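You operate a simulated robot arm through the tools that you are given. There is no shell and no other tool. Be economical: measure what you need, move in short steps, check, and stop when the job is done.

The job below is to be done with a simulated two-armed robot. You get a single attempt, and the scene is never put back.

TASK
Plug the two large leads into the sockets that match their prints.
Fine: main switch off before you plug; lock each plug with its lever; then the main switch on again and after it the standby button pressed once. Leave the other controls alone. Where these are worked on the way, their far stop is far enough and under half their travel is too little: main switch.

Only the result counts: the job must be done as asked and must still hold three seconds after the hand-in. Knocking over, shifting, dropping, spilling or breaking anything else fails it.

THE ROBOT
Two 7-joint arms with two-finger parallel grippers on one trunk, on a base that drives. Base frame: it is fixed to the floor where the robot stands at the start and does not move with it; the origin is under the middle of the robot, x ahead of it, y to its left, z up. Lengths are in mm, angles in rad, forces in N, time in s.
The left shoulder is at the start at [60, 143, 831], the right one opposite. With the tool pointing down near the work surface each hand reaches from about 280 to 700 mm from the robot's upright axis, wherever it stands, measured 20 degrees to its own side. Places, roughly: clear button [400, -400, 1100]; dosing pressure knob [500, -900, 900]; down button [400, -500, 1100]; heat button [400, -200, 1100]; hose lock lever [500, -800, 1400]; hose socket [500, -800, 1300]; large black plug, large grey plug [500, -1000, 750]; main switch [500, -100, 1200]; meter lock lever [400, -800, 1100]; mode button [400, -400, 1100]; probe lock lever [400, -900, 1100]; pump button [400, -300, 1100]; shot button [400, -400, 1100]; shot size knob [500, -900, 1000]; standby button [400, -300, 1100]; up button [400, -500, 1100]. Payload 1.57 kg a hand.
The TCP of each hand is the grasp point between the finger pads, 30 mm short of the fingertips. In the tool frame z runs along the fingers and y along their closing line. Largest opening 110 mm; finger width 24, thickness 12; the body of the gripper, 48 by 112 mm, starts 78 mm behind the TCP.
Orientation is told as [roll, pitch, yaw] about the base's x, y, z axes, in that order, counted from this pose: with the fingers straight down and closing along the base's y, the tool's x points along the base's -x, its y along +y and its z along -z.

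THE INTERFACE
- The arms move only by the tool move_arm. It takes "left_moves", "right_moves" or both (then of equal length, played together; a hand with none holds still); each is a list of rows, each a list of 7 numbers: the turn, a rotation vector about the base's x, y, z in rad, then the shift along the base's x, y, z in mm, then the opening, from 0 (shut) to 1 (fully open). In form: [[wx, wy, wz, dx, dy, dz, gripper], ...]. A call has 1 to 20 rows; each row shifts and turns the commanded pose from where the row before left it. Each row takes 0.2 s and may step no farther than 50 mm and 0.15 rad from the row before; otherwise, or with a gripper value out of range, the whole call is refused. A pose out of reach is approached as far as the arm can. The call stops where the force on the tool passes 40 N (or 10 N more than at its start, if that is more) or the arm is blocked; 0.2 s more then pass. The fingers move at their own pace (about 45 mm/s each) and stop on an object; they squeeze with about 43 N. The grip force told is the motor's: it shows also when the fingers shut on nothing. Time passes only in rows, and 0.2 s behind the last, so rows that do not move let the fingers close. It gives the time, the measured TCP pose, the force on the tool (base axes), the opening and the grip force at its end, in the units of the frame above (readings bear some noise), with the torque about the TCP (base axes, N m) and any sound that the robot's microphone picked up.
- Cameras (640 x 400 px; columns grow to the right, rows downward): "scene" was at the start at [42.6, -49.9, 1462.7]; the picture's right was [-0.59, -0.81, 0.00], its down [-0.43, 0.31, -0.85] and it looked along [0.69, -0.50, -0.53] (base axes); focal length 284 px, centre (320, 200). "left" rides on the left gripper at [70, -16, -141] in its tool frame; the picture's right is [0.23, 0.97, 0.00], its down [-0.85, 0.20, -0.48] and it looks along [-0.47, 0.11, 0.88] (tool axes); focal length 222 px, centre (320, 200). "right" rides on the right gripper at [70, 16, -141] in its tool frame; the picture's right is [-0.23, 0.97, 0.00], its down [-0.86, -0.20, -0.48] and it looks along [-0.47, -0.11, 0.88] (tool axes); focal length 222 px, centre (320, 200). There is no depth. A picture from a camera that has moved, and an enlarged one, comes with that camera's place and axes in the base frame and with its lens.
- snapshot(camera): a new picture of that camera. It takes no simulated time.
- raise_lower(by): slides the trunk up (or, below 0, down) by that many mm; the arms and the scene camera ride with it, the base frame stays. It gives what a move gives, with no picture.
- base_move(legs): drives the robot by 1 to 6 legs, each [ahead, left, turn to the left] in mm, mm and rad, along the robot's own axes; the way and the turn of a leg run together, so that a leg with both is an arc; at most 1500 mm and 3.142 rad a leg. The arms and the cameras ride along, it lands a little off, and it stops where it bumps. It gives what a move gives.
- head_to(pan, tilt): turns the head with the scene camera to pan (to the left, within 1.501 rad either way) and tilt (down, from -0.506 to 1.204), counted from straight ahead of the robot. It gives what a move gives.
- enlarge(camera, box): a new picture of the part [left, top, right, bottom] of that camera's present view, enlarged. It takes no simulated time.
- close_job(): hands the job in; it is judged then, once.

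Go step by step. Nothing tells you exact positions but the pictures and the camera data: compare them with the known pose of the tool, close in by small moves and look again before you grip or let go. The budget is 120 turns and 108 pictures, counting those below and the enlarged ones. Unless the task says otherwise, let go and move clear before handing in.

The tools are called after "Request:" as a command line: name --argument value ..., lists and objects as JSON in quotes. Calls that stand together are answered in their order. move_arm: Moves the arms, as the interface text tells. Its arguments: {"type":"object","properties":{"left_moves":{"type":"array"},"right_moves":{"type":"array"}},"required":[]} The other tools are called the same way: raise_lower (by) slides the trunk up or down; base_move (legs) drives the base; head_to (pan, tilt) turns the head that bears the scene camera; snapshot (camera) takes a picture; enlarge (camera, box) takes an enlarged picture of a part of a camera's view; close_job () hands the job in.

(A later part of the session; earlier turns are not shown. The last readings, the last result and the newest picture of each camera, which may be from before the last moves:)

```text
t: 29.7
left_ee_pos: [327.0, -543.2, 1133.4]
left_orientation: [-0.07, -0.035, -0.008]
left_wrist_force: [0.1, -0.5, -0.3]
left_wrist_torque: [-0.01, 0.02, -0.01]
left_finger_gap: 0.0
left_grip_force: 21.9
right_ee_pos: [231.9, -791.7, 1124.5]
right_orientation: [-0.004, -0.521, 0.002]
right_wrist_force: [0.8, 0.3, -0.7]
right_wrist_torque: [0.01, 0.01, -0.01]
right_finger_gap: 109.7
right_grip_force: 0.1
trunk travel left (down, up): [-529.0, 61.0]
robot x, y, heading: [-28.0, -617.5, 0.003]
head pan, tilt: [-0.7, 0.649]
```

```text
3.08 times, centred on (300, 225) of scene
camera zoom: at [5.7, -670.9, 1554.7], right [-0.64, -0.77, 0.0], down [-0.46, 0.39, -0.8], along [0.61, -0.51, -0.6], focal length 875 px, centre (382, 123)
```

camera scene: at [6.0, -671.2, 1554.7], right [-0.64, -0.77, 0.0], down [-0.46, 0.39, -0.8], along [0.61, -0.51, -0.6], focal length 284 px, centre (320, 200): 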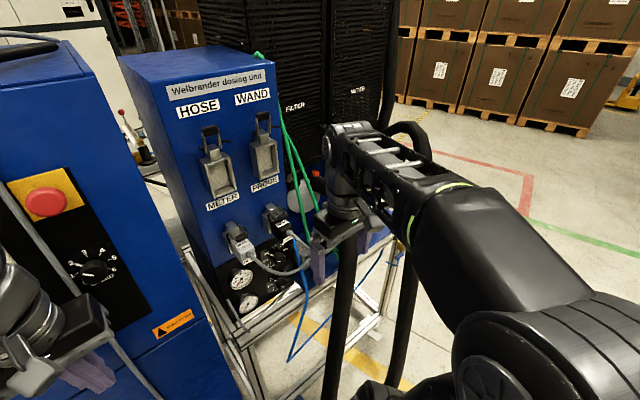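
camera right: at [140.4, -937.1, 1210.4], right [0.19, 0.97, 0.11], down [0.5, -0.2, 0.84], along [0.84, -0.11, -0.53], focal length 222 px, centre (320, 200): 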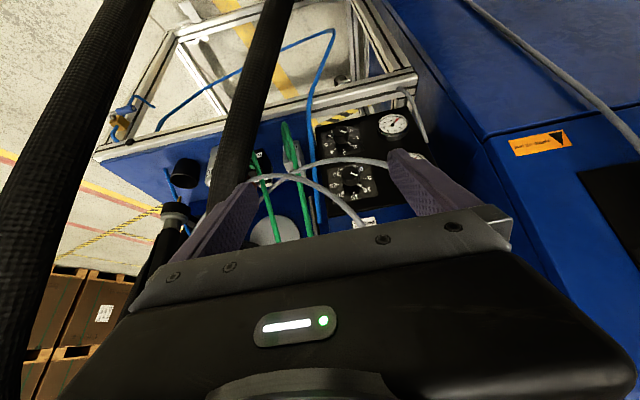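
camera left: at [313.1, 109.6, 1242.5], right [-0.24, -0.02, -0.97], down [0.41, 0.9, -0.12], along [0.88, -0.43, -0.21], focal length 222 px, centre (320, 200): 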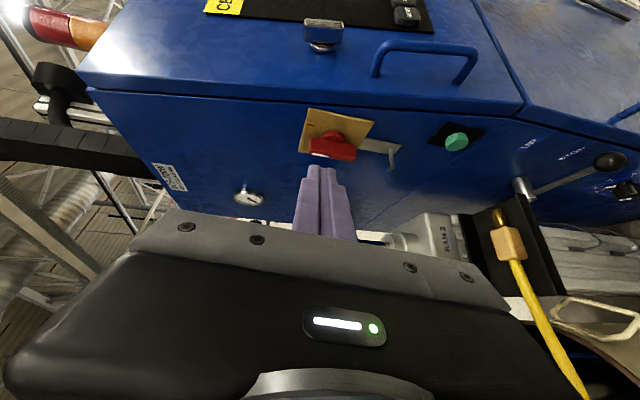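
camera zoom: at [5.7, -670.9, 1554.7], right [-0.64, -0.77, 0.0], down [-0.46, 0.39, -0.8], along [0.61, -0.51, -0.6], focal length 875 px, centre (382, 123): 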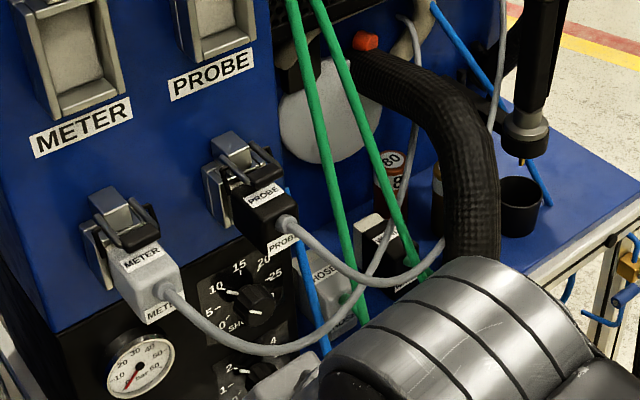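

Triangulated: HOSE plug at about (562, -1050, 800) and WAND plug at about (563, -1141, 800), shelf at about z 765. The thick hose stands at (395, -1100) and arches over y≈-1114 at z≈1095. I'll take HOSE first with the hand yawed and coming from the unit's side; the base has to go forward, so the left hand goes back first.

Request:
move_arm --left_moves '[[0, 0, 0, -30, 20, -10, 0], [0, 0, 0, -30, 20, -10, 0], [0, 0, 0, -30, 20, -10, 0]]'

Request:
base_move --legs '[[85, -25, 0]]'

Request:
head_to --pan -0.85 --tilt 0.6

Request:
snapshot --camera "scene"

Request:
snapshot --camera "right"

```text
t: 30.5
left_ee_pos: [235.3, -481.4, 1102.6]
left_orientation: [-0.071, -0.038, -0.01]
left_wrist_force: [-0.1, -0.1, 0.4]
left_wrist_torque: [0.01, -0.01, -0.04]
left_finger_gap: 0.2
left_grip_force: 20.6
right_ee_pos: [231.7, -791.4, 1125.4]
right_orientation: [-0.003, -0.519, 0.006]
right_wrist_force: [-0.6, 0.2, -0.2]
right_wrist_torque: [-0.02, 0.01, 0.0]
right_finger_gap: 110.3
right_grip_force: 0.0
trunk travel left (down, up): [-529.0, 61.0]
robot x, y, heading: [-30.9, -616.3, -0.001]
head pan, tilt: [-0.7, 0.649]
```

```text
t: 31.6
left_ee_pos: [323.7, -508.6, 1101.6]
left_orientation: [-0.069, -0.036, -0.01]
left_wrist_force: [0.4, 0.8, 0.1]
left_wrist_torque: [0.01, 0.03, 0.02]
left_finger_gap: 0.2
left_grip_force: 21.0
right_ee_pos: [318.8, -817.3, 1123.9]
right_orientation: [-0.004, -0.518, 0.006]
right_wrist_force: [0.8, -0.9, 0.0]
right_wrist_torque: [0.02, 0.05, 0.04]
right_finger_gap: 109.9
right_grip_force: 0.1
trunk travel left (down, up): [-529.0, 61.0]
robot x, y, heading: [54.9, -643.1, 0.011]
head pan, tilt: [-0.7, 0.649]
```

```text
t: 32.3
left_ee_pos: [321.5, -507.4, 1101.6]
left_orientation: [-0.068, -0.037, -0.009]
left_wrist_force: [-0.2, -0.9, -0.5]
left_wrist_torque: [0.0, -0.01, 0.01]
left_finger_gap: 0.0
left_grip_force: 21.0
right_ee_pos: [318.9, -817.1, 1123.9]
right_orientation: [-0.002, -0.52, 0.006]
right_wrist_force: [-0.9, 0.0, -0.1]
right_wrist_torque: [-0.03, 0.01, 0.0]
right_finger_gap: 109.9
right_grip_force: 0.1
trunk travel left (down, up): [-529.0, 61.0]
robot x, y, heading: [55.6, -642.8, 0.002]
head pan, tilt: [-0.85, 0.6]
```

```text
72 pictures are left
camera scene: at [83.5, -706.4, 1559.0], right [-0.75, -0.66, 0.0], down [-0.38, 0.42, -0.83], along [0.55, -0.62, -0.56], focal length 284 px, centre (320, 200)
```

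scene: 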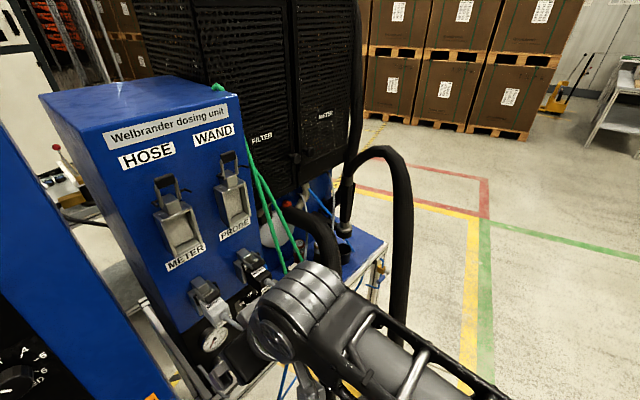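

```text
71 pictures are left
camera right: at [186.8, -800.5, 1212.2], right [0.19, 0.98, 0.11], down [0.51, -0.19, 0.84], along [0.84, -0.11, -0.53], focal length 222 px, centre (320, 200)
```

right: 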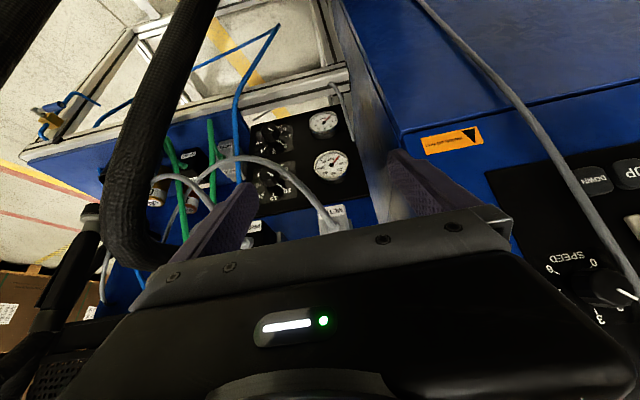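

Good view of sockets and hand. I enlarge the socket region for triangulation with the earlier close-up.

Request:
enlarge --camera "scene" --box '[100, 90, 290, 280]'

Request:
enlarge --camera "right" --box '[80, 60, 360, 235]'

```text
2.11 times, centred on (195, 185) of scene
camera zoom: at [83.5, -706.4, 1559.0], right [-0.75, -0.66, 0.0], down [-0.38, 0.42, -0.83], along [0.55, -0.62, -0.56], focal length 598 px, centre (583, 232)
```

zoom: 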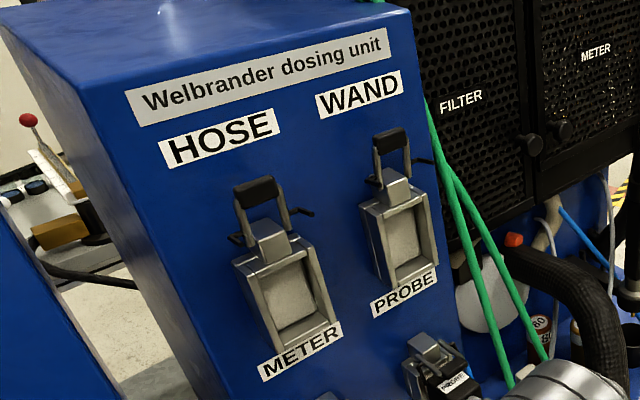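

```text
2.29 times, centred on (220, 148) of right
camera zoom: at [186.8, -800.5, 1212.2], right [0.19, 0.98, 0.11], down [0.51, -0.19, 0.84], along [0.84, -0.11, -0.53], focal length 508 px, centre (549, 320)
```

zoom: 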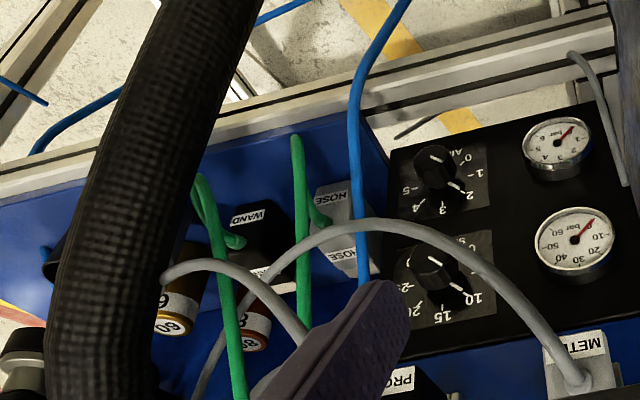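

Refined estimates put the HOSE plug's front face near (482, -1022, 850), top near z 885, and WAND's front face near (495, -1116). I'll move the right hand to y≈-994, set pitch and yaw, and stop at a stand-off.

Request:
move_arm --right_moves '[[0, -0.08, 0, 0, -40, 0, 0.7], [0, 0, -0.12, 0, -40, 0, 0.7], [0, 0, -0.12, 0, -40, 0, 0.7], [0, 0, -0.11, 10, -40, -10, 0.7], [0, 0, 0, 20, -15, -20, 0.7], [0, 0, 0, 20, 0, -25, 0.7], [0, 0, 0, 20, -2, -25, 0.7], [0, 0, 0, 15, 0, -20, 0.7]]'

Request:
snapshot --camera "right"

Request:
snapshot --camera "scene"

```text
t: 34.1
left_ee_pos: [321.6, -508.0, 1102.0]
left_orientation: [-0.066, -0.036, -0.007]
left_wrist_force: [-0.1, 0.0, 0.1]
left_wrist_torque: [0.0, 0.01, 0.01]
left_finger_gap: 0.0
left_grip_force: 21.3
right_ee_pos: [412.8, -998.9, 1035.2]
right_orientation: [-0.005, -0.596, -0.342]
right_wrist_force: [-1.5, 0.4, -0.1]
right_wrist_torque: [-0.01, -0.03, 0.03]
right_finger_gap: 77.0
right_grip_force: 0.0
right hand out of reach, approached as far as the arm can: row 6, 7, 8
trunk travel left (down, up): [-529.0, 61.0]
robot x, y, heading: [53.0, -642.1, 0.006]
head pan, tilt: [-0.85, 0.6]
```

```text
68 pictures are left
camera right: at [289.8, -936.8, 1112.0], right [0.51, 0.85, 0.13], down [0.35, -0.33, 0.88], along [0.79, -0.4, -0.46], focal length 222 px, centre (320, 200)
```

right: 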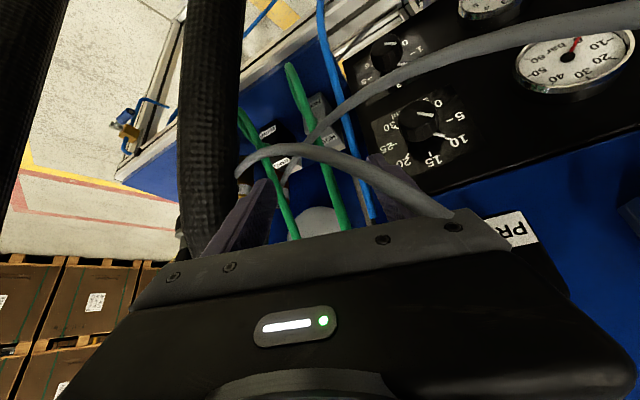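

```text
67 pictures are left
camera scene: at [84.3, -706.6, 1559.0], right [-0.75, -0.66, 0.0], down [-0.38, 0.42, -0.82], along [0.55, -0.62, -0.57], focal length 284 px, centre (320, 200)
```

scene: 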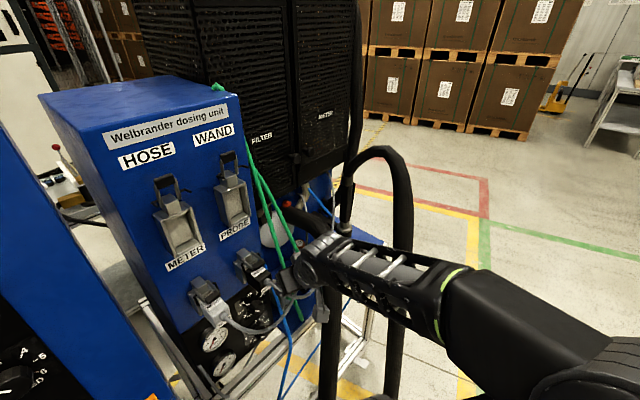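

The hand reports its reach limit going down in this pose, so I'll descend with the trunk instead. First I refine the plug position with an enlarged view.

Request:
enlarge --camera "right" --box '[220, 50, 400, 210]'

```text
2.50 times, centred on (310, 130) of right
camera zoom: at [289.8, -936.8, 1112.0], right [0.51, 0.85, 0.13], down [0.35, -0.33, 0.88], along [0.79, -0.4, -0.46], focal length 555 px, centre (345, 375)
```

zoom: 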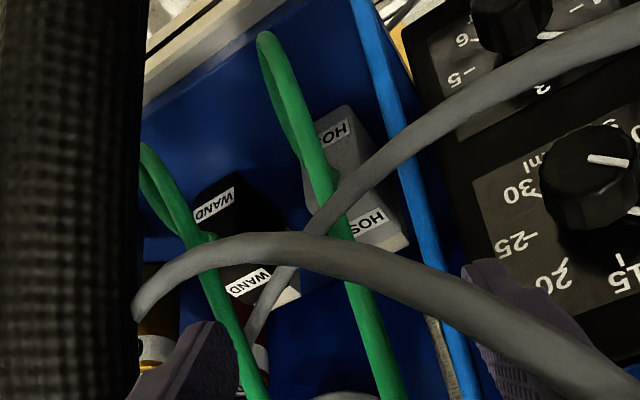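

Refined: HOSE plug spans x≈484–545, centred at y≈-1022, top z≈888; WAND is 88 mm to its right. I descend in stages with the trunk and arm.

Request:
raise_lower --by -80

Request:
move_arm --right_moves '[[0, 0, 0, 15, -3, 0, 0.7], [0, 0, 0, 15, -3, 0, 0.7], [0, 0, 0, 15, -4, 0, 0.7]]'

Request:
snapshot --camera "right"

```text
t: 35.2
left_ee_pos: [322.1, -507.4, 1021.5]
left_orientation: [-0.07, -0.036, -0.009]
left_wrist_force: [-0.1, 0.1, 0.4]
left_wrist_torque: [0.0, -0.02, -0.01]
left_finger_gap: 0.0
left_grip_force: 20.9
right_ee_pos: [412.6, -999.7, 955.0]
right_orientation: [-0.004, -0.597, -0.343]
right_wrist_force: [-0.1, 0.1, -0.3]
right_wrist_torque: [-0.01, 0.01, 0.01]
right_finger_gap: 77.0
right_grip_force: 0.0
trunk travel left (down, up): [-449.0, 141.0]
robot x, y, heading: [53.2, -643.4, 0.007]
head pan, tilt: [-0.85, 0.6]
```

```text
t: 36.2
left_ee_pos: [318.5, -507.6, 1023.0]
left_orientation: [-0.07, -0.041, -0.009]
left_wrist_force: [0.4, 0.1, 0.4]
left_wrist_torque: [0.04, -0.01, 0.0]
left_finger_gap: 0.1
left_grip_force: 21.5
right_ee_pos: [450.8, -1007.8, 954.3]
right_orientation: [-0.008, -0.591, -0.339]
right_wrist_force: [-22.0, 7.2, 18.6]
right_wrist_torque: [0.83, -0.32, 1.12]
right_finger_gap: 75.9
right_grip_force: 0.0
trunk travel left (down, up): [-449.0, 141.0]
robot x, y, heading: [55.1, -644.2, 0.005]
head pan, tilt: [-0.85, 0.6]
stopped in row 3 (right hand): the force on the tool passed its limit at 42 N (the readings are from after the stop); the commanded pose is now the measured one
```

```text
65 pictures are left
camera right: at [327.5, -944.8, 1033.7], right [0.51, 0.85, 0.12], down [0.35, -0.33, 0.88], along [0.79, -0.4, -0.47], focal length 222 px, centre (320, 200)
```

right: 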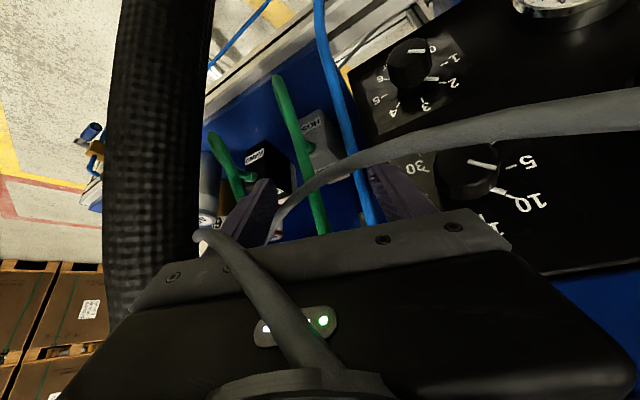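

The left finger touched the unit's front corner (unit edge ≈ y -963, x 475), so the gap calls for a steeper hand with almost no yaw. I back off, straighten the hand and come in from above.

Request:
move_arm --right_moves '[[0, 0, 0, -16, 5, 15, 0.65], [0, 0, 0.1, -16, 5, 25, 0.65], [0, 0, 0.12, 0, 0, 25, 0.65], [0, 0, 0.11, 0, -10, 20, 0.65], [0, 0.1, 0, 15, -10, 5, 0.65], [0, 0.1, 0, 15, -10, 0, 0.65]]'

Request:
snapshot --camera "right"

Request:
snapshot --camera "scene"

```text
t: 37.6
left_ee_pos: [321.6, -507.6, 1022.0]
left_orientation: [-0.069, -0.037, -0.008]
left_wrist_force: [0.1, -0.6, 0.1]
left_wrist_torque: [-0.03, 0.03, 0.01]
left_finger_gap: 0.0
left_grip_force: 21.2
right_ee_pos: [453.4, -1027.9, 1041.7]
right_orientation: [-0.008, -0.385, -0.01]
right_wrist_force: [0.9, -0.1, 0.2]
right_wrist_torque: [0.03, 0.0, -0.01]
right_finger_gap: 71.5
right_grip_force: 0.1
trunk travel left (down, up): [-449.0, 141.0]
robot x, y, heading: [54.5, -644.4, 0.006]
head pan, tilt: [-0.85, 0.6]
```

```text
64 pictures are left
camera right: at [335.5, -1009.3, 1146.7], right [0.22, 0.97, 0.08], down [0.61, -0.2, 0.77], along [0.76, -0.12, -0.64], focal length 222 px, centre (320, 200)
```

right: 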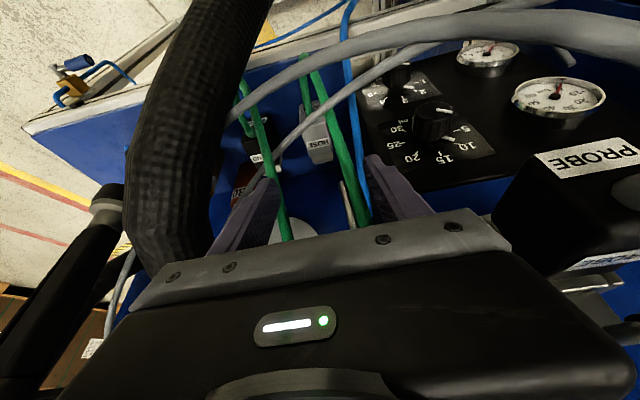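

```text
63 pictures are left
camera scene: at [83.4, -706.5, 1478.9], right [-0.75, -0.66, 0.0], down [-0.38, 0.42, -0.82], along [0.55, -0.62, -0.57], focal length 284 px, centre (320, 200)
```

scene: 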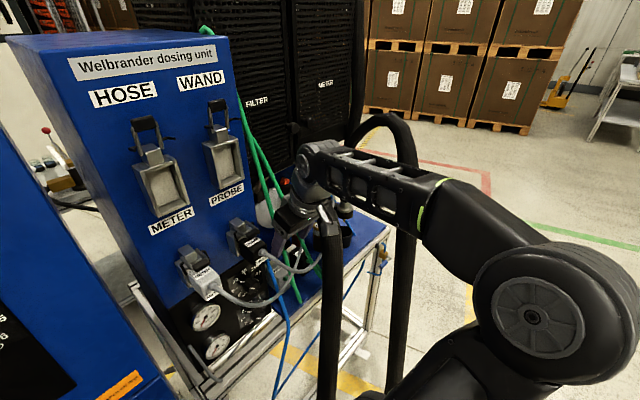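

The forearm would come down on the hose arch in this posture. I'll pull the hand back and turn the robot to the right, so that the forearm comes in from the front instead.

Request:
move_arm --right_moves '[[0, 0, 0, -25, 30, 15, 0.65], [0, 0, 0, -30, 40, 15, 0.65], [0, 0, 0, -30, 40, 15, 0.65], [0, 0, 0, -30, 40, 10, 0.65], [0, 0, 0, -10, 40, 0, 0.65]]'

Request:
base_move --legs '[[-15, 60, 0], [0, 0, -0.5]]'

Request:
head_to --pan -0.35 --tilt 0.6

Request:
snapshot --camera "scene"

```text
refused: row 2 steps farther than a row can; nothing moved
```

```text
t: 38.6
left_ee_pos: [310.5, -464.1, 1021.4]
left_orientation: [-0.068, -0.037, -0.007]
left_wrist_force: [0.4, 0.0, -0.3]
left_wrist_torque: [0.04, 0.02, 0.0]
left_finger_gap: 0.0
left_grip_force: 21.5
right_ee_pos: [443.5, -991.0, 1044.0]
right_orientation: [-0.018, -0.394, -0.018]
right_wrist_force: [0.9, -0.4, -0.3]
right_wrist_torque: [-0.03, 0.0, 0.0]
right_finger_gap: 71.6
right_grip_force: 0.0
trunk travel left (down, up): [-449.0, 141.0]
robot x, y, heading: [41.9, -600.5, 0.0]
head pan, tilt: [-0.85, 0.6]
stopped in leg 1: the force on the tool passed its limit at 56 N (the readings are from after the stop); the commanded pose is now the measured one
```

```text
t: 39.5
left_ee_pos: [311.6, -464.0, 1021.7]
left_orientation: [-0.068, -0.037, -0.006]
left_wrist_force: [0.4, -0.5, 0.0]
left_wrist_torque: [-0.01, 0.02, 0.02]
left_finger_gap: 0.0
left_grip_force: 21.3
right_ee_pos: [444.3, -990.7, 1043.9]
right_orientation: [-0.018, -0.394, -0.019]
right_wrist_force: [-0.4, 0.7, -0.6]
right_wrist_torque: [0.0, 0.02, 0.01]
right_finger_gap: 71.4
right_grip_force: 0.1
trunk travel left (down, up): [-449.0, 141.0]
robot x, y, heading: [45.8, -599.7, 0.008]
head pan, tilt: [-0.351, 0.6]
```

```text
62 pictures are left
camera scene: at [96.4, -627.1, 1479.0], right [-0.34, -0.94, 0.0], down [-0.53, 0.19, -0.83], along [0.78, -0.28, -0.56], focal length 284 px, centre (320, 200)
```

scene: 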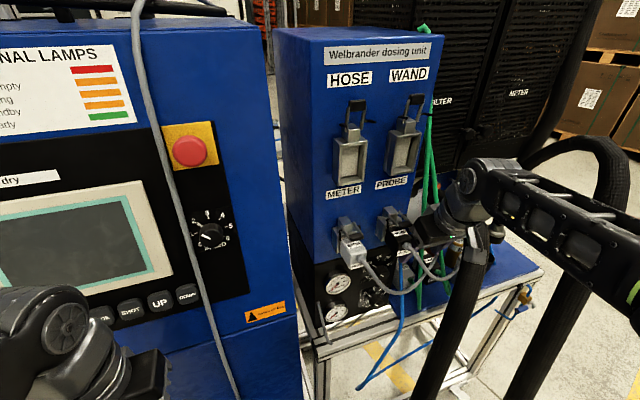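

The arm command was refused and the base move then bumped the hand lightly against the unit; nothing looks displaced. From now on I'll do it step by step: first I pull the hand straight back.

Request:
move_arm --right_moves '[[0, 0, 0, -35, -5, 10, 0.65], [0, 0, 0, -35, 0, 15, 0.65], [0, 0, 0, -35, 15, 15, 0.65], [0, 0, 0, -20, 40, 10, 0.65], [0, 0, 0, 0, 45, 0, 0.65], [0, 0, 0, 0, 45, 0, 0.65]]'

```text
t: 40.9
left_ee_pos: [310.7, -464.3, 1022.1]
left_orientation: [-0.067, -0.038, -0.007]
left_wrist_force: [-0.3, 1.4, 0.4]
left_wrist_torque: [-0.03, 0.02, -0.01]
left_finger_gap: 0.1
left_grip_force: 21.2
right_ee_pos: [319.4, -853.0, 1094.9]
right_orientation: [-0.017, -0.395, -0.022]
right_wrist_force: [-0.1, 0.1, 0.1]
right_wrist_torque: [-0.02, 0.01, -0.03]
right_finger_gap: 71.8
right_grip_force: 0.0
trunk travel left (down, up): [-449.0, 141.0]
robot x, y, heading: [40.5, -600.0, 0.006]
head pan, tilt: [-0.351, 0.6]
```

The hand is clear. Now I turn the base right by 0.5.

Request:
base_move --legs '[[0, 20, 0], [0, 0, -0.5]]'

Request:
snapshot --camera "scene"

```text
t: 43.1
left_ee_pos: [342.7, -589.2, 1021.5]
left_orientation: [-0.068, -0.036, -0.515]
left_wrist_force: [-0.4, 0.0, 0.3]
left_wrist_torque: [0.0, 0.0, -0.01]
left_finger_gap: 0.0
left_grip_force: 20.9
right_ee_pos: [160.9, -935.1, 1094.7]
right_orientation: [-0.018, -0.394, -0.525]
right_wrist_force: [-0.5, 0.9, -0.9]
right_wrist_torque: [-0.02, 0.03, 0.0]
right_finger_gap: 71.3
right_grip_force: 0.1
trunk travel left (down, up): [-449.0, 141.0]
robot x, y, heading: [41.2, -577.0, -0.505]
head pan, tilt: [-0.351, 0.6]
```

```text
61 pictures are left
camera scene: at [74.9, -628.7, 1479.0], right [-0.75, -0.66, 0.0], down [-0.37, 0.43, -0.83], along [0.54, -0.62, -0.56], focal length 284 px, centre (320, 200)
```

scene: 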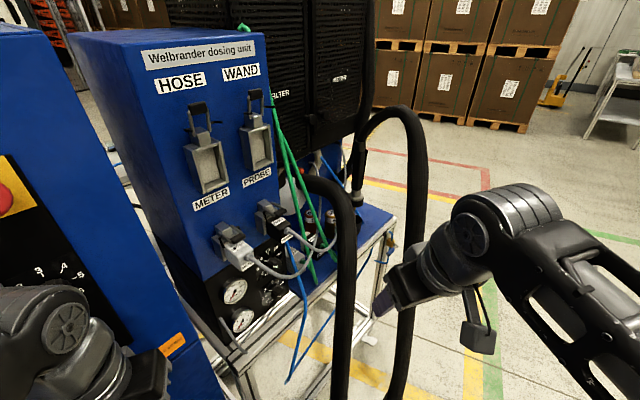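

The forearm now comes from the front. I take a flatter pitch (about -0.8) with slight yaw so the gripper body stays in front of the unit, and go to a stand-off.

Request:
move_arm --right_moves '[[0, 0, 0.14, 20, 0, 0, 0.62], [0, 0, 0.14, 20, 0, 0, 0.62], [0, 0, 0.14, 20, 0, 0, 0.62], [0, -0.14, 0, 20, -5, -5, 0.62], [0, -0.14, 0, 20, -15, -15, 0.62], [0, -0.13, 0, 25, -15, -15, 0.62], [0, 0, 0, 25, -15, -15, 0.62], [0, 0, 0, 25, -15, -20, 0.62], [0, 0, 0, 25, 0, -15, 0.62]]'

Request:
snapshot --camera "right"

Request:
snapshot --camera "scene"

```text
t: 45.1
left_ee_pos: [342.4, -590.4, 1022.7]
left_orientation: [-0.067, -0.038, -0.513]
left_wrist_force: [-0.5, -0.2, -0.2]
left_wrist_torque: [-0.01, 0.02, 0.01]
left_finger_gap: 0.0
left_grip_force: 21.3
right_ee_pos: [361.6, -999.7, 1009.2]
right_orientation: [0.045, -0.8, -0.142]
right_wrist_force: [0.0, 0.8, -0.3]
right_wrist_torque: [-0.02, 0.04, 0.01]
right_finger_gap: 68.6
right_grip_force: 0.0
trunk travel left (down, up): [-449.0, 141.0]
robot x, y, heading: [42.2, -575.9, -0.501]
head pan, tilt: [-0.351, 0.6]
```

```text
60 pictures are left
camera right: at [213.4, -968.1, 1057.2], right [0.26, 0.95, 0.19], down [0.22, -0.25, 0.94], along [0.94, -0.2, -0.28], focal length 222 px, centre (320, 200)
```

right: 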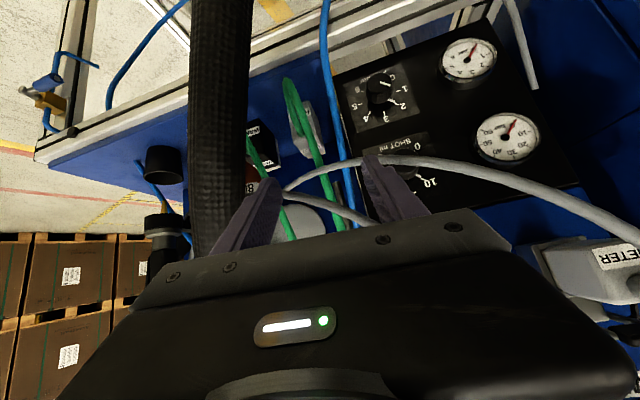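

```text
59 pictures are left
camera scene: at [75.6, -628.7, 1479.0], right [-0.75, -0.66, 0.0], down [-0.37, 0.43, -0.82], along [0.54, -0.62, -0.57], focal length 284 px, centre (320, 200)
```

scene: 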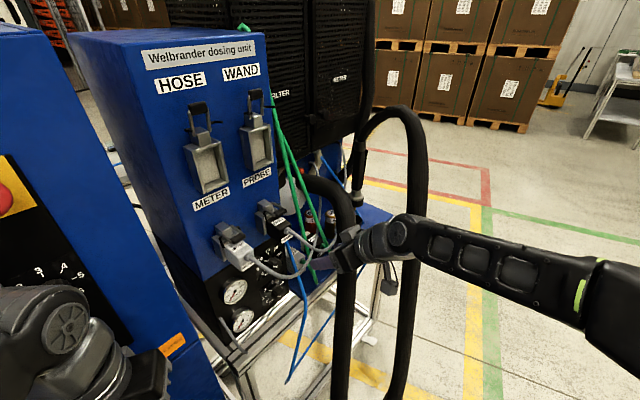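

The path along the tool axis leads straight to the HOSE plug. I advance part way and look.

Request:
move_arm --right_moves '[[0, 0, 0, 15, -2, -15, 0.62], [0, 0, 0, 15, -2, -15, 0.62], [0, 0, 0, 15, -2, -15, 0.62], [0, 0, 0, 15, -2, -15, 0.62], [0, 0, 0, 15, -2, -15, 0.62]]'

Request:
enlarge --camera "right" --box '[180, 40, 460, 240]'

```text
t: 46.3
left_ee_pos: [342.7, -590.9, 1021.6]
left_orientation: [-0.067, -0.037, -0.516]
left_wrist_force: [-0.7, -0.3, 0.5]
left_wrist_torque: [0.02, 0.01, 0.0]
left_finger_gap: 0.0
left_grip_force: 21.1
right_ee_pos: [436.0, -1009.5, 934.7]
right_orientation: [0.044, -0.802, -0.143]
right_wrist_force: [0.3, -0.9, -0.9]
right_wrist_torque: [0.02, 0.01, -0.03]
right_finger_gap: 68.1
right_grip_force: 0.1
trunk travel left (down, up): [-449.0, 141.0]
robot x, y, heading: [45.8, -578.7, -0.501]
head pan, tilt: [-0.351, 0.6]
```

```text
2.00 times, centred on (320, 140) of right
camera zoom: at [288.0, -978.5, 982.7], right [0.26, 0.95, 0.19], down [0.22, -0.25, 0.94], along [0.94, -0.2, -0.28], focal length 444 px, centre (320, 320)
```

zoom: 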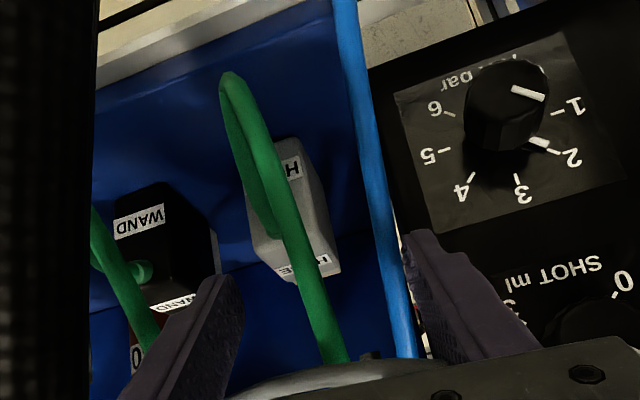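

The alignment looks good. I advance the rest of the way, shifting slightly to -y.

Request:
move_arm --right_moves '[[0, 0, 0, 12, -5, -12, 0.62], [0, 0, 0, 12, -4, -12, 0.62], [0, 0, 0, 12, -3, -12, 0.62], [0, 0, 0, 12, -2, -12, 0.62]]'

Request:
enlarge --camera "right" --box '[180, 40, 460, 240]'

```text
t: 47.3
left_ee_pos: [343.0, -590.4, 1021.5]
left_orientation: [-0.069, -0.037, -0.515]
left_wrist_force: [-0.5, -1.1, 0.1]
left_wrist_torque: [-0.03, -0.02, -0.02]
left_finger_gap: 0.0
left_grip_force: 20.9
right_ee_pos: [484.8, -1025.3, 885.9]
right_orientation: [0.04, -0.801, -0.142]
right_wrist_force: [0.6, 1.1, 0.5]
right_wrist_torque: [-0.02, 0.0, -0.01]
right_finger_gap: 68.1
right_grip_force: 0.1
trunk travel left (down, up): [-449.0, 141.0]
robot x, y, heading: [44.5, -580.0, -0.501]
head pan, tilt: [-0.351, 0.6]
```

```text
2.00 times, centred on (320, 140) of right
camera zoom: at [336.1, -992.7, 935.0], right [0.26, 0.95, 0.19], down [0.22, -0.25, 0.94], along [0.94, -0.2, -0.28], focal length 444 px, centre (320, 320)
```

zoom: 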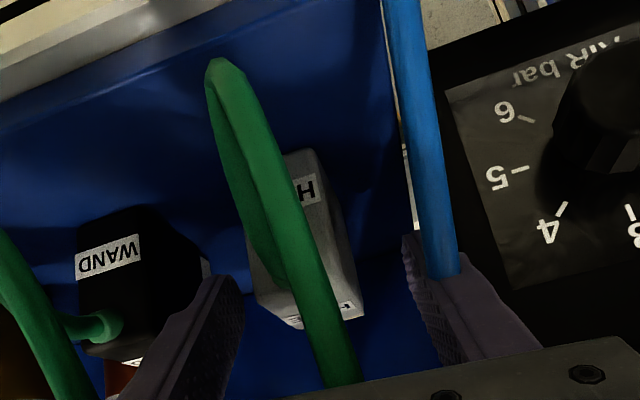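

The plug centre seems near y≈-1033. I advance the last 20 mm and then close.

Request:
move_arm --right_moves '[[0, 0, 0, 10, -4, -8, 0.62], [0, 0, 0, 10, -3, -7, 0.62], [0, 0, 0, 0, 0, 0, 0.62]]'

Request:
enlarge --camera "right" --box '[180, 40, 460, 240]'

```text
t: 48.1
left_ee_pos: [343.0, -590.5, 1021.9]
left_orientation: [-0.068, -0.036, -0.516]
left_wrist_force: [-0.4, 0.3, -0.5]
left_wrist_torque: [-0.03, 0.01, 0.04]
left_finger_gap: 0.0
left_grip_force: 21.3
right_ee_pos: [503.4, -1031.6, 872.5]
right_orientation: [0.043, -0.801, -0.14]
right_wrist_force: [-0.1, 0.0, 0.3]
right_wrist_torque: [0.01, -0.03, -0.02]
right_finger_gap: 68.2
right_grip_force: 0.1
trunk travel left (down, up): [-449.0, 141.0]
robot x, y, heading: [40.4, -579.8, -0.501]
head pan, tilt: [-0.351, 0.6]
```

```text
2.00 times, centred on (320, 140) of right
camera zoom: at [355.4, -999.9, 920.7], right [0.26, 0.95, 0.19], down [0.22, -0.25, 0.94], along [0.94, -0.2, -0.28], focal length 444 px, centre (320, 320)
```

zoom: 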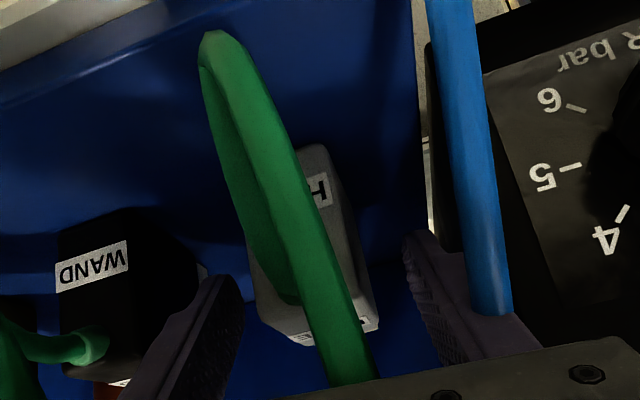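

The fingers straddle the plug. I go 10 mm deeper and close.

Request:
move_arm --right_moves '[[0, 0, 0, 7, -1, -7, 0.62], [0, 0, 0, 0, 0, 0, 0.3], [0, 0, 0, 0, 0, 0, 0.2], [0, 0, 0, 0, 0, 0, 0.1], [0, 0, 0, 0, 0, 0, 0], [0, 0, 0, 0, 0, 0, 0]]'

Request:
enlarge --camera "right" --box '[180, 40, 460, 240]'

```text
t: 49.5
left_ee_pos: [342.1, -591.4, 1021.5]
left_orientation: [-0.068, -0.036, -0.514]
left_wrist_force: [-0.5, -1.0, 0.4]
left_wrist_torque: [-0.01, 0.01, 0.0]
left_finger_gap: 0.0
left_grip_force: 21.6
right_ee_pos: [511.1, -1032.4, 865.4]
right_orientation: [0.045, -0.801, -0.141]
right_wrist_force: [0.6, -1.4, 3.1]
right_wrist_torque: [-0.17, -0.11, -0.01]
right_finger_gap: 39.3
right_grip_force: 43.7
trunk travel left (down, up): [-449.0, 141.0]
robot x, y, heading: [43.9, -579.2, -0.499]
head pan, tilt: [-0.351, 0.6]
```

```text
2.00 times, centred on (320, 140) of right
camera zoom: at [362.7, -1000.6, 913.6], right [0.26, 0.95, 0.19], down [0.22, -0.25, 0.94], along [0.94, -0.2, -0.28], focal length 444 px, centre (320, 320)
```

zoom: 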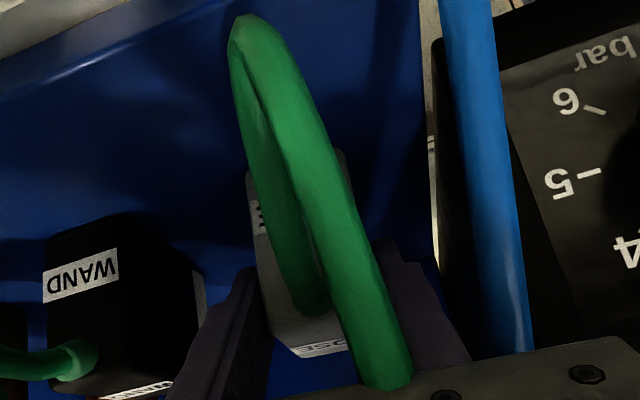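

Gripped at 39 mm with full force. I retract along the path I came in by, and check that the plug comes along.

Request:
move_arm --right_moves '[[0, 0, 0, 0, 0, 6, 0], [0, 0, 0, -3, 1, 8, 0], [0, 0, 0, -10, 2, 12, 0], [0, 0, 0, -12, 2, 12, 0], [0, 0, 0, -15, 3, 15, 0], [0, 0, 0, -15, 3, 15, 0], [0, 0, 0, -15, 3, 15, 0], [0, 0, 0, -15, 3, 15, 0], [0, 0, 0, -15, 3, 15, 0], [0, 0, 0, -15, 3, 15, 0], [0, 0, 0, -15, 3, 15, 0]]'

Request:
snapshot --camera "right"

Request:
snapshot --camera "scene"

```text
t: 51.9
left_ee_pos: [341.0, -591.2, 1022.0]
left_orientation: [-0.068, -0.036, -0.515]
left_wrist_force: [-0.2, 0.4, 0.0]
left_wrist_torque: [-0.02, -0.01, 0.02]
left_finger_gap: 0.0
left_grip_force: 21.3
right_ee_pos: [381.4, -1005.2, 1009.0]
right_orientation: [0.043, -0.801, -0.144]
right_wrist_force: [-0.6, -0.6, -1.1]
right_wrist_torque: [0.02, 0.02, 0.0]
right_finger_gap: 39.3
right_grip_force: 42.9
trunk travel left (down, up): [-449.0, 141.0]
robot x, y, heading: [45.2, -577.9, -0.503]
head pan, tilt: [-0.351, 0.6]
```

```text
54 pictures are left
camera right: at [232.2, -973.4, 1057.3], right [0.26, 0.95, 0.19], down [0.22, -0.25, 0.94], along [0.94, -0.2, -0.28], focal length 222 px, centre (320, 200)
```

right: 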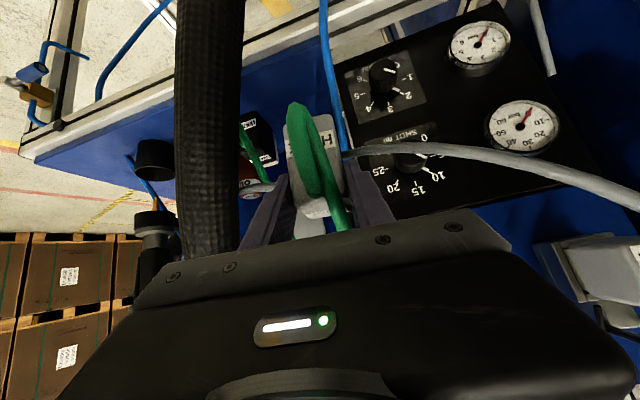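

```text
53 pictures are left
camera scene: at [74.7, -628.5, 1479.0], right [-0.75, -0.66, 0.0], down [-0.37, 0.43, -0.83], along [0.54, -0.62, -0.56], focal length 284 px, centre (320, 200)
```

scene: 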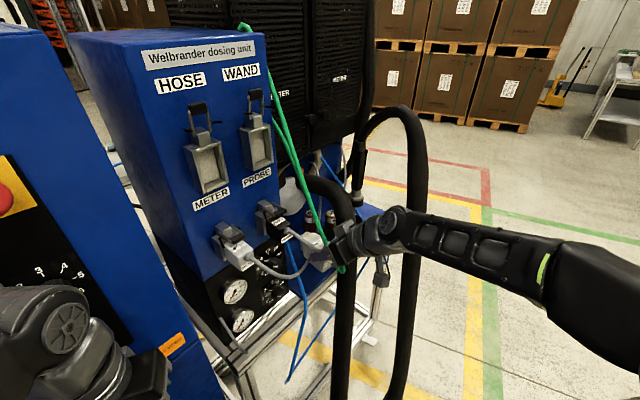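

The HOSE plug is in hand. Before mating I need exact socket geometry, so I take close-up views of the sockets.

Request:
enlarge --camera "scene" --box '[170, 80, 290, 220]'

Request:
enlarge --camera "scene" --box '[200, 180, 360, 290]'

```text
2.86 times, centred on (230, 150) of scene
camera zoom: at [74.7, -628.5, 1479.0], right [-0.75, -0.66, 0.0], down [-0.37, 0.43, -0.83], along [0.54, -0.62, -0.56], focal length 812 px, centre (577, 343)
```

zoom: 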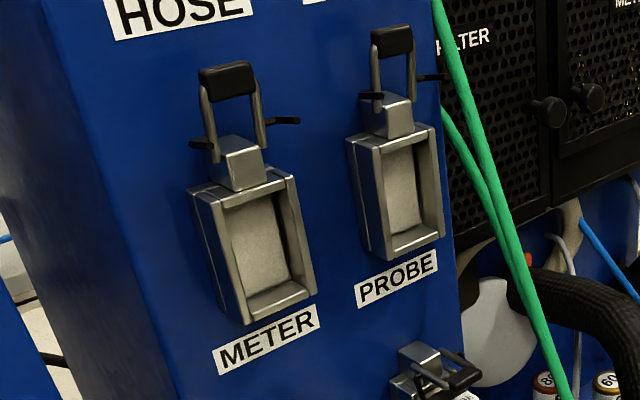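

```text
3.64 times, centred on (280, 235) of scene
camera zoom: at [74.7, -628.5, 1479.0], right [-0.75, -0.66, 0.0], down [-0.37, 0.43, -0.83], along [0.54, -0.62, -0.56], focal length 1034 px, centre (466, 73)
```

zoom: 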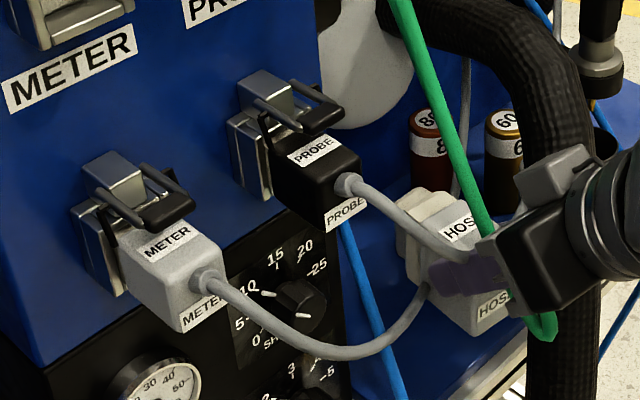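

The socket frames stand out from a vertical panel: WAND front centre ≈ (455, -910, 1275), HOSE ≈ (458, -812, 1275). I move the plug away from the hose, then raise the trunk.

Request:
move_arm --right_moves '[[0, 0, 0.07, -30, 15, 10, 0], [0, 0, 0.07, -30, 20, 10, 0], [0, 0, 0, -25, 30, 10, 0], [0, 0, 0, -10, 40, 0, 0], [0, 0, 0, 0, 40, 0, 0]]'

Request:
raise_lower --by 140

Request:
snapshot --camera "scene"

```text
t: 53.1
left_ee_pos: [342.2, -589.6, 1021.8]
left_orientation: [-0.068, -0.036, -0.515]
left_wrist_force: [0.9, 0.2, 0.5]
left_wrist_torque: [-0.01, 0.02, 0.0]
left_finger_gap: 0.0
left_grip_force: 20.8
right_ee_pos: [289.7, -860.5, 1040.0]
right_orientation: [0.044, -0.799, -0.001]
right_wrist_force: [0.0, 0.1, -1.6]
right_wrist_torque: [0.0, 0.07, 0.0]
right_finger_gap: 39.4
right_grip_force: 43.1
right hand out of reach, approached as far as the arm can: row 5
trunk travel left (down, up): [-449.0, 141.0]
robot x, y, heading: [41.5, -576.5, -0.495]
head pan, tilt: [-0.351, 0.6]
```

```text
t: 54.8
left_ee_pos: [342.6, -590.8, 1161.7]
left_orientation: [-0.068, -0.036, -0.515]
left_wrist_force: [-0.2, 0.2, 0.2]
left_wrist_torque: [-0.06, 0.03, 0.02]
left_finger_gap: 0.0
left_grip_force: 21.7
right_ee_pos: [288.8, -862.3, 1179.7]
right_orientation: [0.045, -0.797, -0.002]
right_wrist_force: [0.9, -0.5, -1.9]
right_wrist_torque: [-0.02, 0.04, -0.01]
right_finger_gap: 39.6
right_grip_force: 42.5
trunk travel left (down, up): [-589.0, 1.0]
robot x, y, heading: [42.2, -580.0, -0.504]
head pan, tilt: [-0.351, 0.6]
```

```text
50 pictures are left
camera scene: at [75.1, -628.8, 1619.0], right [-0.75, -0.66, 0.0], down [-0.37, 0.43, -0.83], along [0.54, -0.62, -0.57], focal length 284 px, centre (320, 200)
```

scene: 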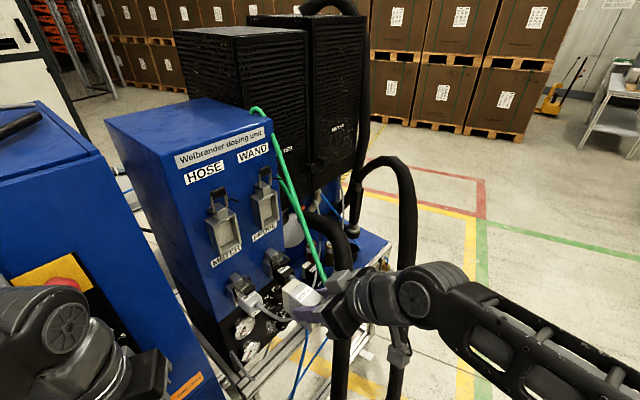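

The hand is too close in for this heading. I back the base off and turn it back to face the panel.

Request:
base_move --legs '[[-34, -110, 0], [0, 0, 0.5]]'

Request:
snapshot --camera "scene"

```text
t: 57.4
left_ee_pos: [229.5, -522.9, 1162.0]
left_orientation: [-0.066, -0.036, -0.013]
left_wrist_force: [0.5, -0.2, 0.6]
left_wrist_torque: [0.01, -0.01, -0.03]
left_finger_gap: 0.3
left_grip_force: 21.6
right_ee_pos: [313.1, -786.4, 1181.8]
right_orientation: [0.048, -0.797, 0.498]
right_wrist_force: [-0.9, -0.3, -1.3]
right_wrist_torque: [0.0, 0.06, 0.01]
right_finger_gap: 39.6
right_grip_force: 42.7
trunk travel left (down, up): [-589.0, 1.0]
robot x, y, heading: [-39.3, -655.5, 0.0]
head pan, tilt: [-0.351, 0.6]
```

```text
49 pictures are left
camera scene: at [14.9, -684.0, 1619.0], right [-0.35, -0.94, 0.0], down [-0.53, 0.2, -0.83], along [0.77, -0.28, -0.56], focal length 284 px, centre (320, 200)
```

scene: 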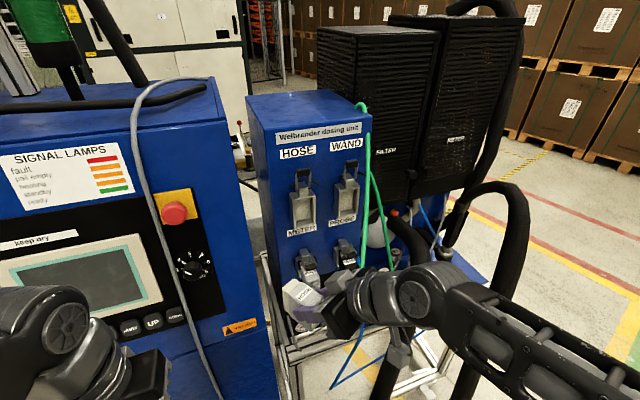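

Now I straighten the plug toward the panel and bring it in front of the HOSE socket.

Request:
move_arm --right_moves '[[0, 0, -0.13, 0, 0, 20, 0], [0, 0, -0.13, 0, 0, 20, 0], [0, 0, -0.13, 0, -10, 20, 0], [0, 0, -0.11, 10, -10, 20, 0], [-0.025, 0, 0, 12, -7, 20, 0], [0, 0, 0, 15, 0, 2, 0], [0, 0, 0, 0, 0, 0, 0]]'

Request:
snapshot --camera "scene"

Request:
enlarge --camera "scene" --box '[240, 130, 400, 290]'

```text
t: 59.0
left_ee_pos: [229.7, -522.0, 1161.3]
left_orientation: [-0.069, -0.036, -0.013]
left_wrist_force: [-1.1, -1.0, 0.2]
left_wrist_torque: [-0.01, -0.04, 0.01]
left_finger_gap: 0.2
left_grip_force: 21.1
right_ee_pos: [349.1, -814.2, 1281.6]
right_orientation: [0.009, -0.798, 0.023]
right_wrist_force: [-0.6, -0.3, -1.8]
right_wrist_torque: [0.01, 0.03, 0.02]
right_finger_gap: 39.6
right_grip_force: 43.3
trunk travel left (down, up): [-589.0, 1.0]
robot x, y, heading: [-38.1, -654.3, 0.003]
head pan, tilt: [-0.351, 0.6]
```

```text
48 pictures are left
camera scene: at [14.4, -684.2, 1619.0], right [-0.35, -0.94, 0.0], down [-0.53, 0.2, -0.83], along [0.77, -0.28, -0.56], focal length 284 px, centre (320, 200)
```

scene: 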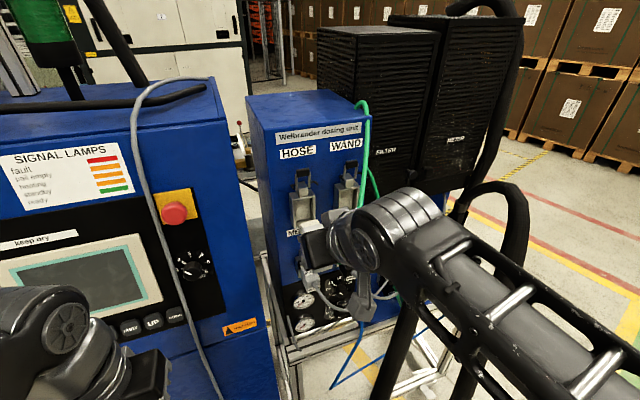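

```text
2.50 times, centred on (320, 210) of scene
camera zoom: at [14.4, -684.2, 1619.0], right [-0.35, -0.94, 0.0], down [-0.53, 0.2, -0.83], along [0.77, -0.28, -0.56], focal length 711 px, centre (320, 175)
```

zoom: 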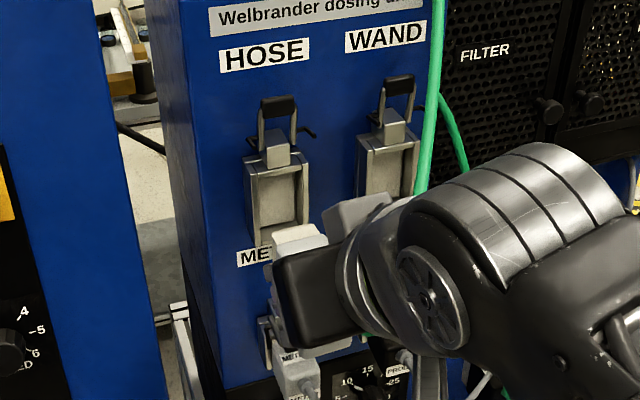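

The gripper hides the plug from the head camera. I'll use the left hand's camera as a side observer, pointing along -y from the left of the plug.

Request:
move_arm --left_moves '[[-0.14, 0, 0, 15, 0, 13, 1], [-0.14, 0, 0, 15, 0, 13, 1], [-0.14, 0, 0, 15, 0, 13, 1], [-0.14, 0, 0, 15, 0, 13, 1], [-0.14, 0, 0, 18, -15, 13, 1], [-0.14, 0, 0, 18, -20, 13, 1], [-0.14, 0, 0, 18, -20, 13, 1], [-0.14, 0, 0, 18, -20, 13, 1], [-0.14, 0, 0, 18, -20, 13, 1], [-0.14, 0, 0, 20, -20, 12, 1]]'

Request:
snapshot --camera "left"

```text
t: 61.2
left_ee_pos: [402.0, -637.2, 1291.4]
left_orientation: [-1.472, -0.023, 0.034]
left_wrist_force: [-0.2, -0.2, 0.0]
left_wrist_torque: [0.01, 0.0, -0.01]
left_finger_gap: 110.1
left_grip_force: 0.1
right_ee_pos: [350.8, -813.9, 1281.4]
right_orientation: [0.008, -0.798, 0.026]
right_wrist_force: [-0.3, -0.5, -1.0]
right_wrist_torque: [0.0, 0.07, -0.01]
right_finger_gap: 39.5
right_grip_force: 43.4
trunk travel left (down, up): [-589.0, 1.0]
robot x, y, heading: [-41.4, -657.4, -0.002]
head pan, tilt: [-0.351, 0.6]
```

```text
46 pictures are left
camera left: at [327.9, -501.1, 1319.7], right [-0.21, 0.09, -0.97], down [0.84, 0.52, -0.13], along [0.5, -0.85, -0.19], focal length 222 px, centre (320, 200)
```

left: 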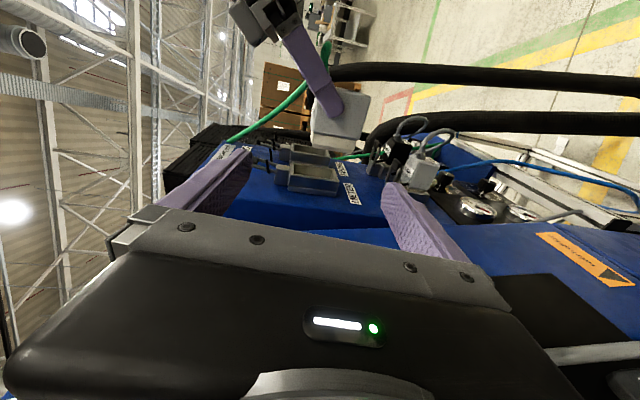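

Excellent side view: the plug above, the sockets below it. I enlarge.

Request:
enlarge --camera "left" --box '[235, 70, 395, 210]'

```text
2.86 times, centred on (315, 140) of left
camera zoom: at [327.9, -501.1, 1319.7], right [-0.21, 0.09, -0.97], down [0.84, 0.52, -0.13], along [0.5, -0.85, -0.19], focal length 635 px, centre (334, 371)
```

zoom: 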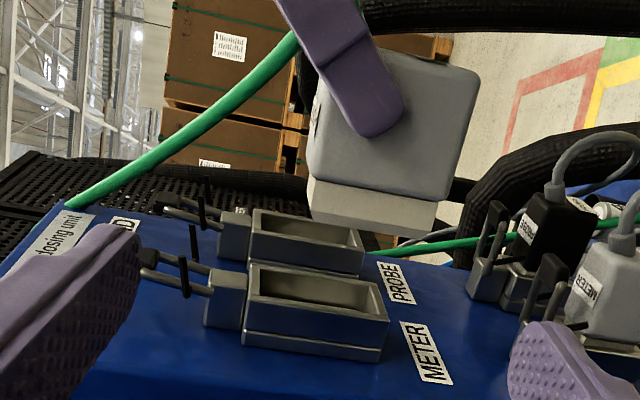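

The side view shows the plug nose about 18 mm too low (centre 1253 vs socket 1271) and about 45 mm short of the frame. The socket triangulates to (465, -816, 1271). I correct height and yaw, then advance part way.

Request:
move_arm --right_moves '[[0, 0, -0.025, 0, -1, 9, 0], [0, 0, 0, 0, -1, 9, 0], [0, 0, 0, 10, 0, 0, 0], [0, 0, 0, 10, 0, 0, 0], [0, 0, 0, 10, 0, 0, 0], [0, 0, 0, 0, 0, 0, 0]]'

Request:
enlarge --camera "left" --box '[235, 70, 395, 210]'

Request:
enlarge --camera "scene" --box '[260, 130, 400, 250]'

```text
t: 62.6
left_ee_pos: [399.0, -637.7, 1291.4]
left_orientation: [-1.47, -0.021, 0.033]
left_wrist_force: [-0.2, -0.3, 0.1]
left_wrist_torque: [-0.05, -0.02, 0.01]
left_finger_gap: 110.0
left_grip_force: 0.0
right_ee_pos: [379.5, -815.8, 1300.7]
right_orientation: [0.008, -0.799, -0.001]
right_wrist_force: [-0.1, 0.3, -1.3]
right_wrist_torque: [-0.01, 0.05, 0.01]
right_finger_gap: 39.7
right_grip_force: 42.6
trunk travel left (down, up): [-589.0, 1.0]
robot x, y, heading: [-39.0, -655.5, -0.001]
head pan, tilt: [-0.351, 0.6]
```

```text
2.86 times, centred on (315, 140) of left
camera zoom: at [326.4, -500.6, 1320.1], right [-0.21, 0.09, -0.97], down [0.84, 0.52, -0.13], along [0.5, -0.85, -0.19], focal length 635 px, centre (334, 371)
```

zoom: 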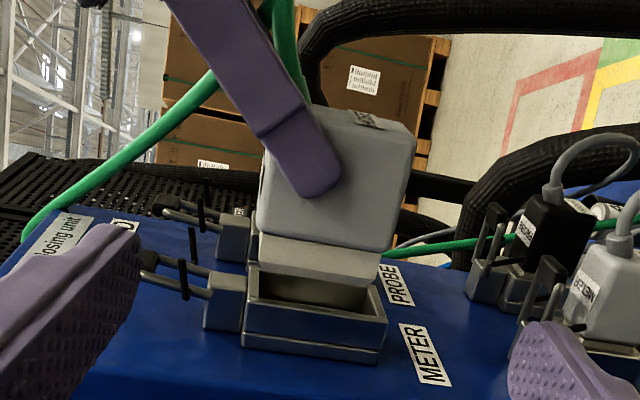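

```text
3.33 times, centred on (330, 190) of scene
camera zoom: at [14.6, -684.0, 1619.0], right [-0.35, -0.94, 0.0], down [-0.53, 0.2, -0.83], along [0.77, -0.28, -0.56], focal length 948 px, centre (287, 233)
```

zoom: 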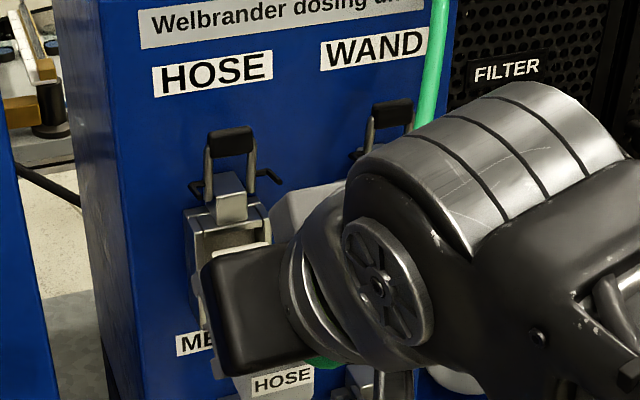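

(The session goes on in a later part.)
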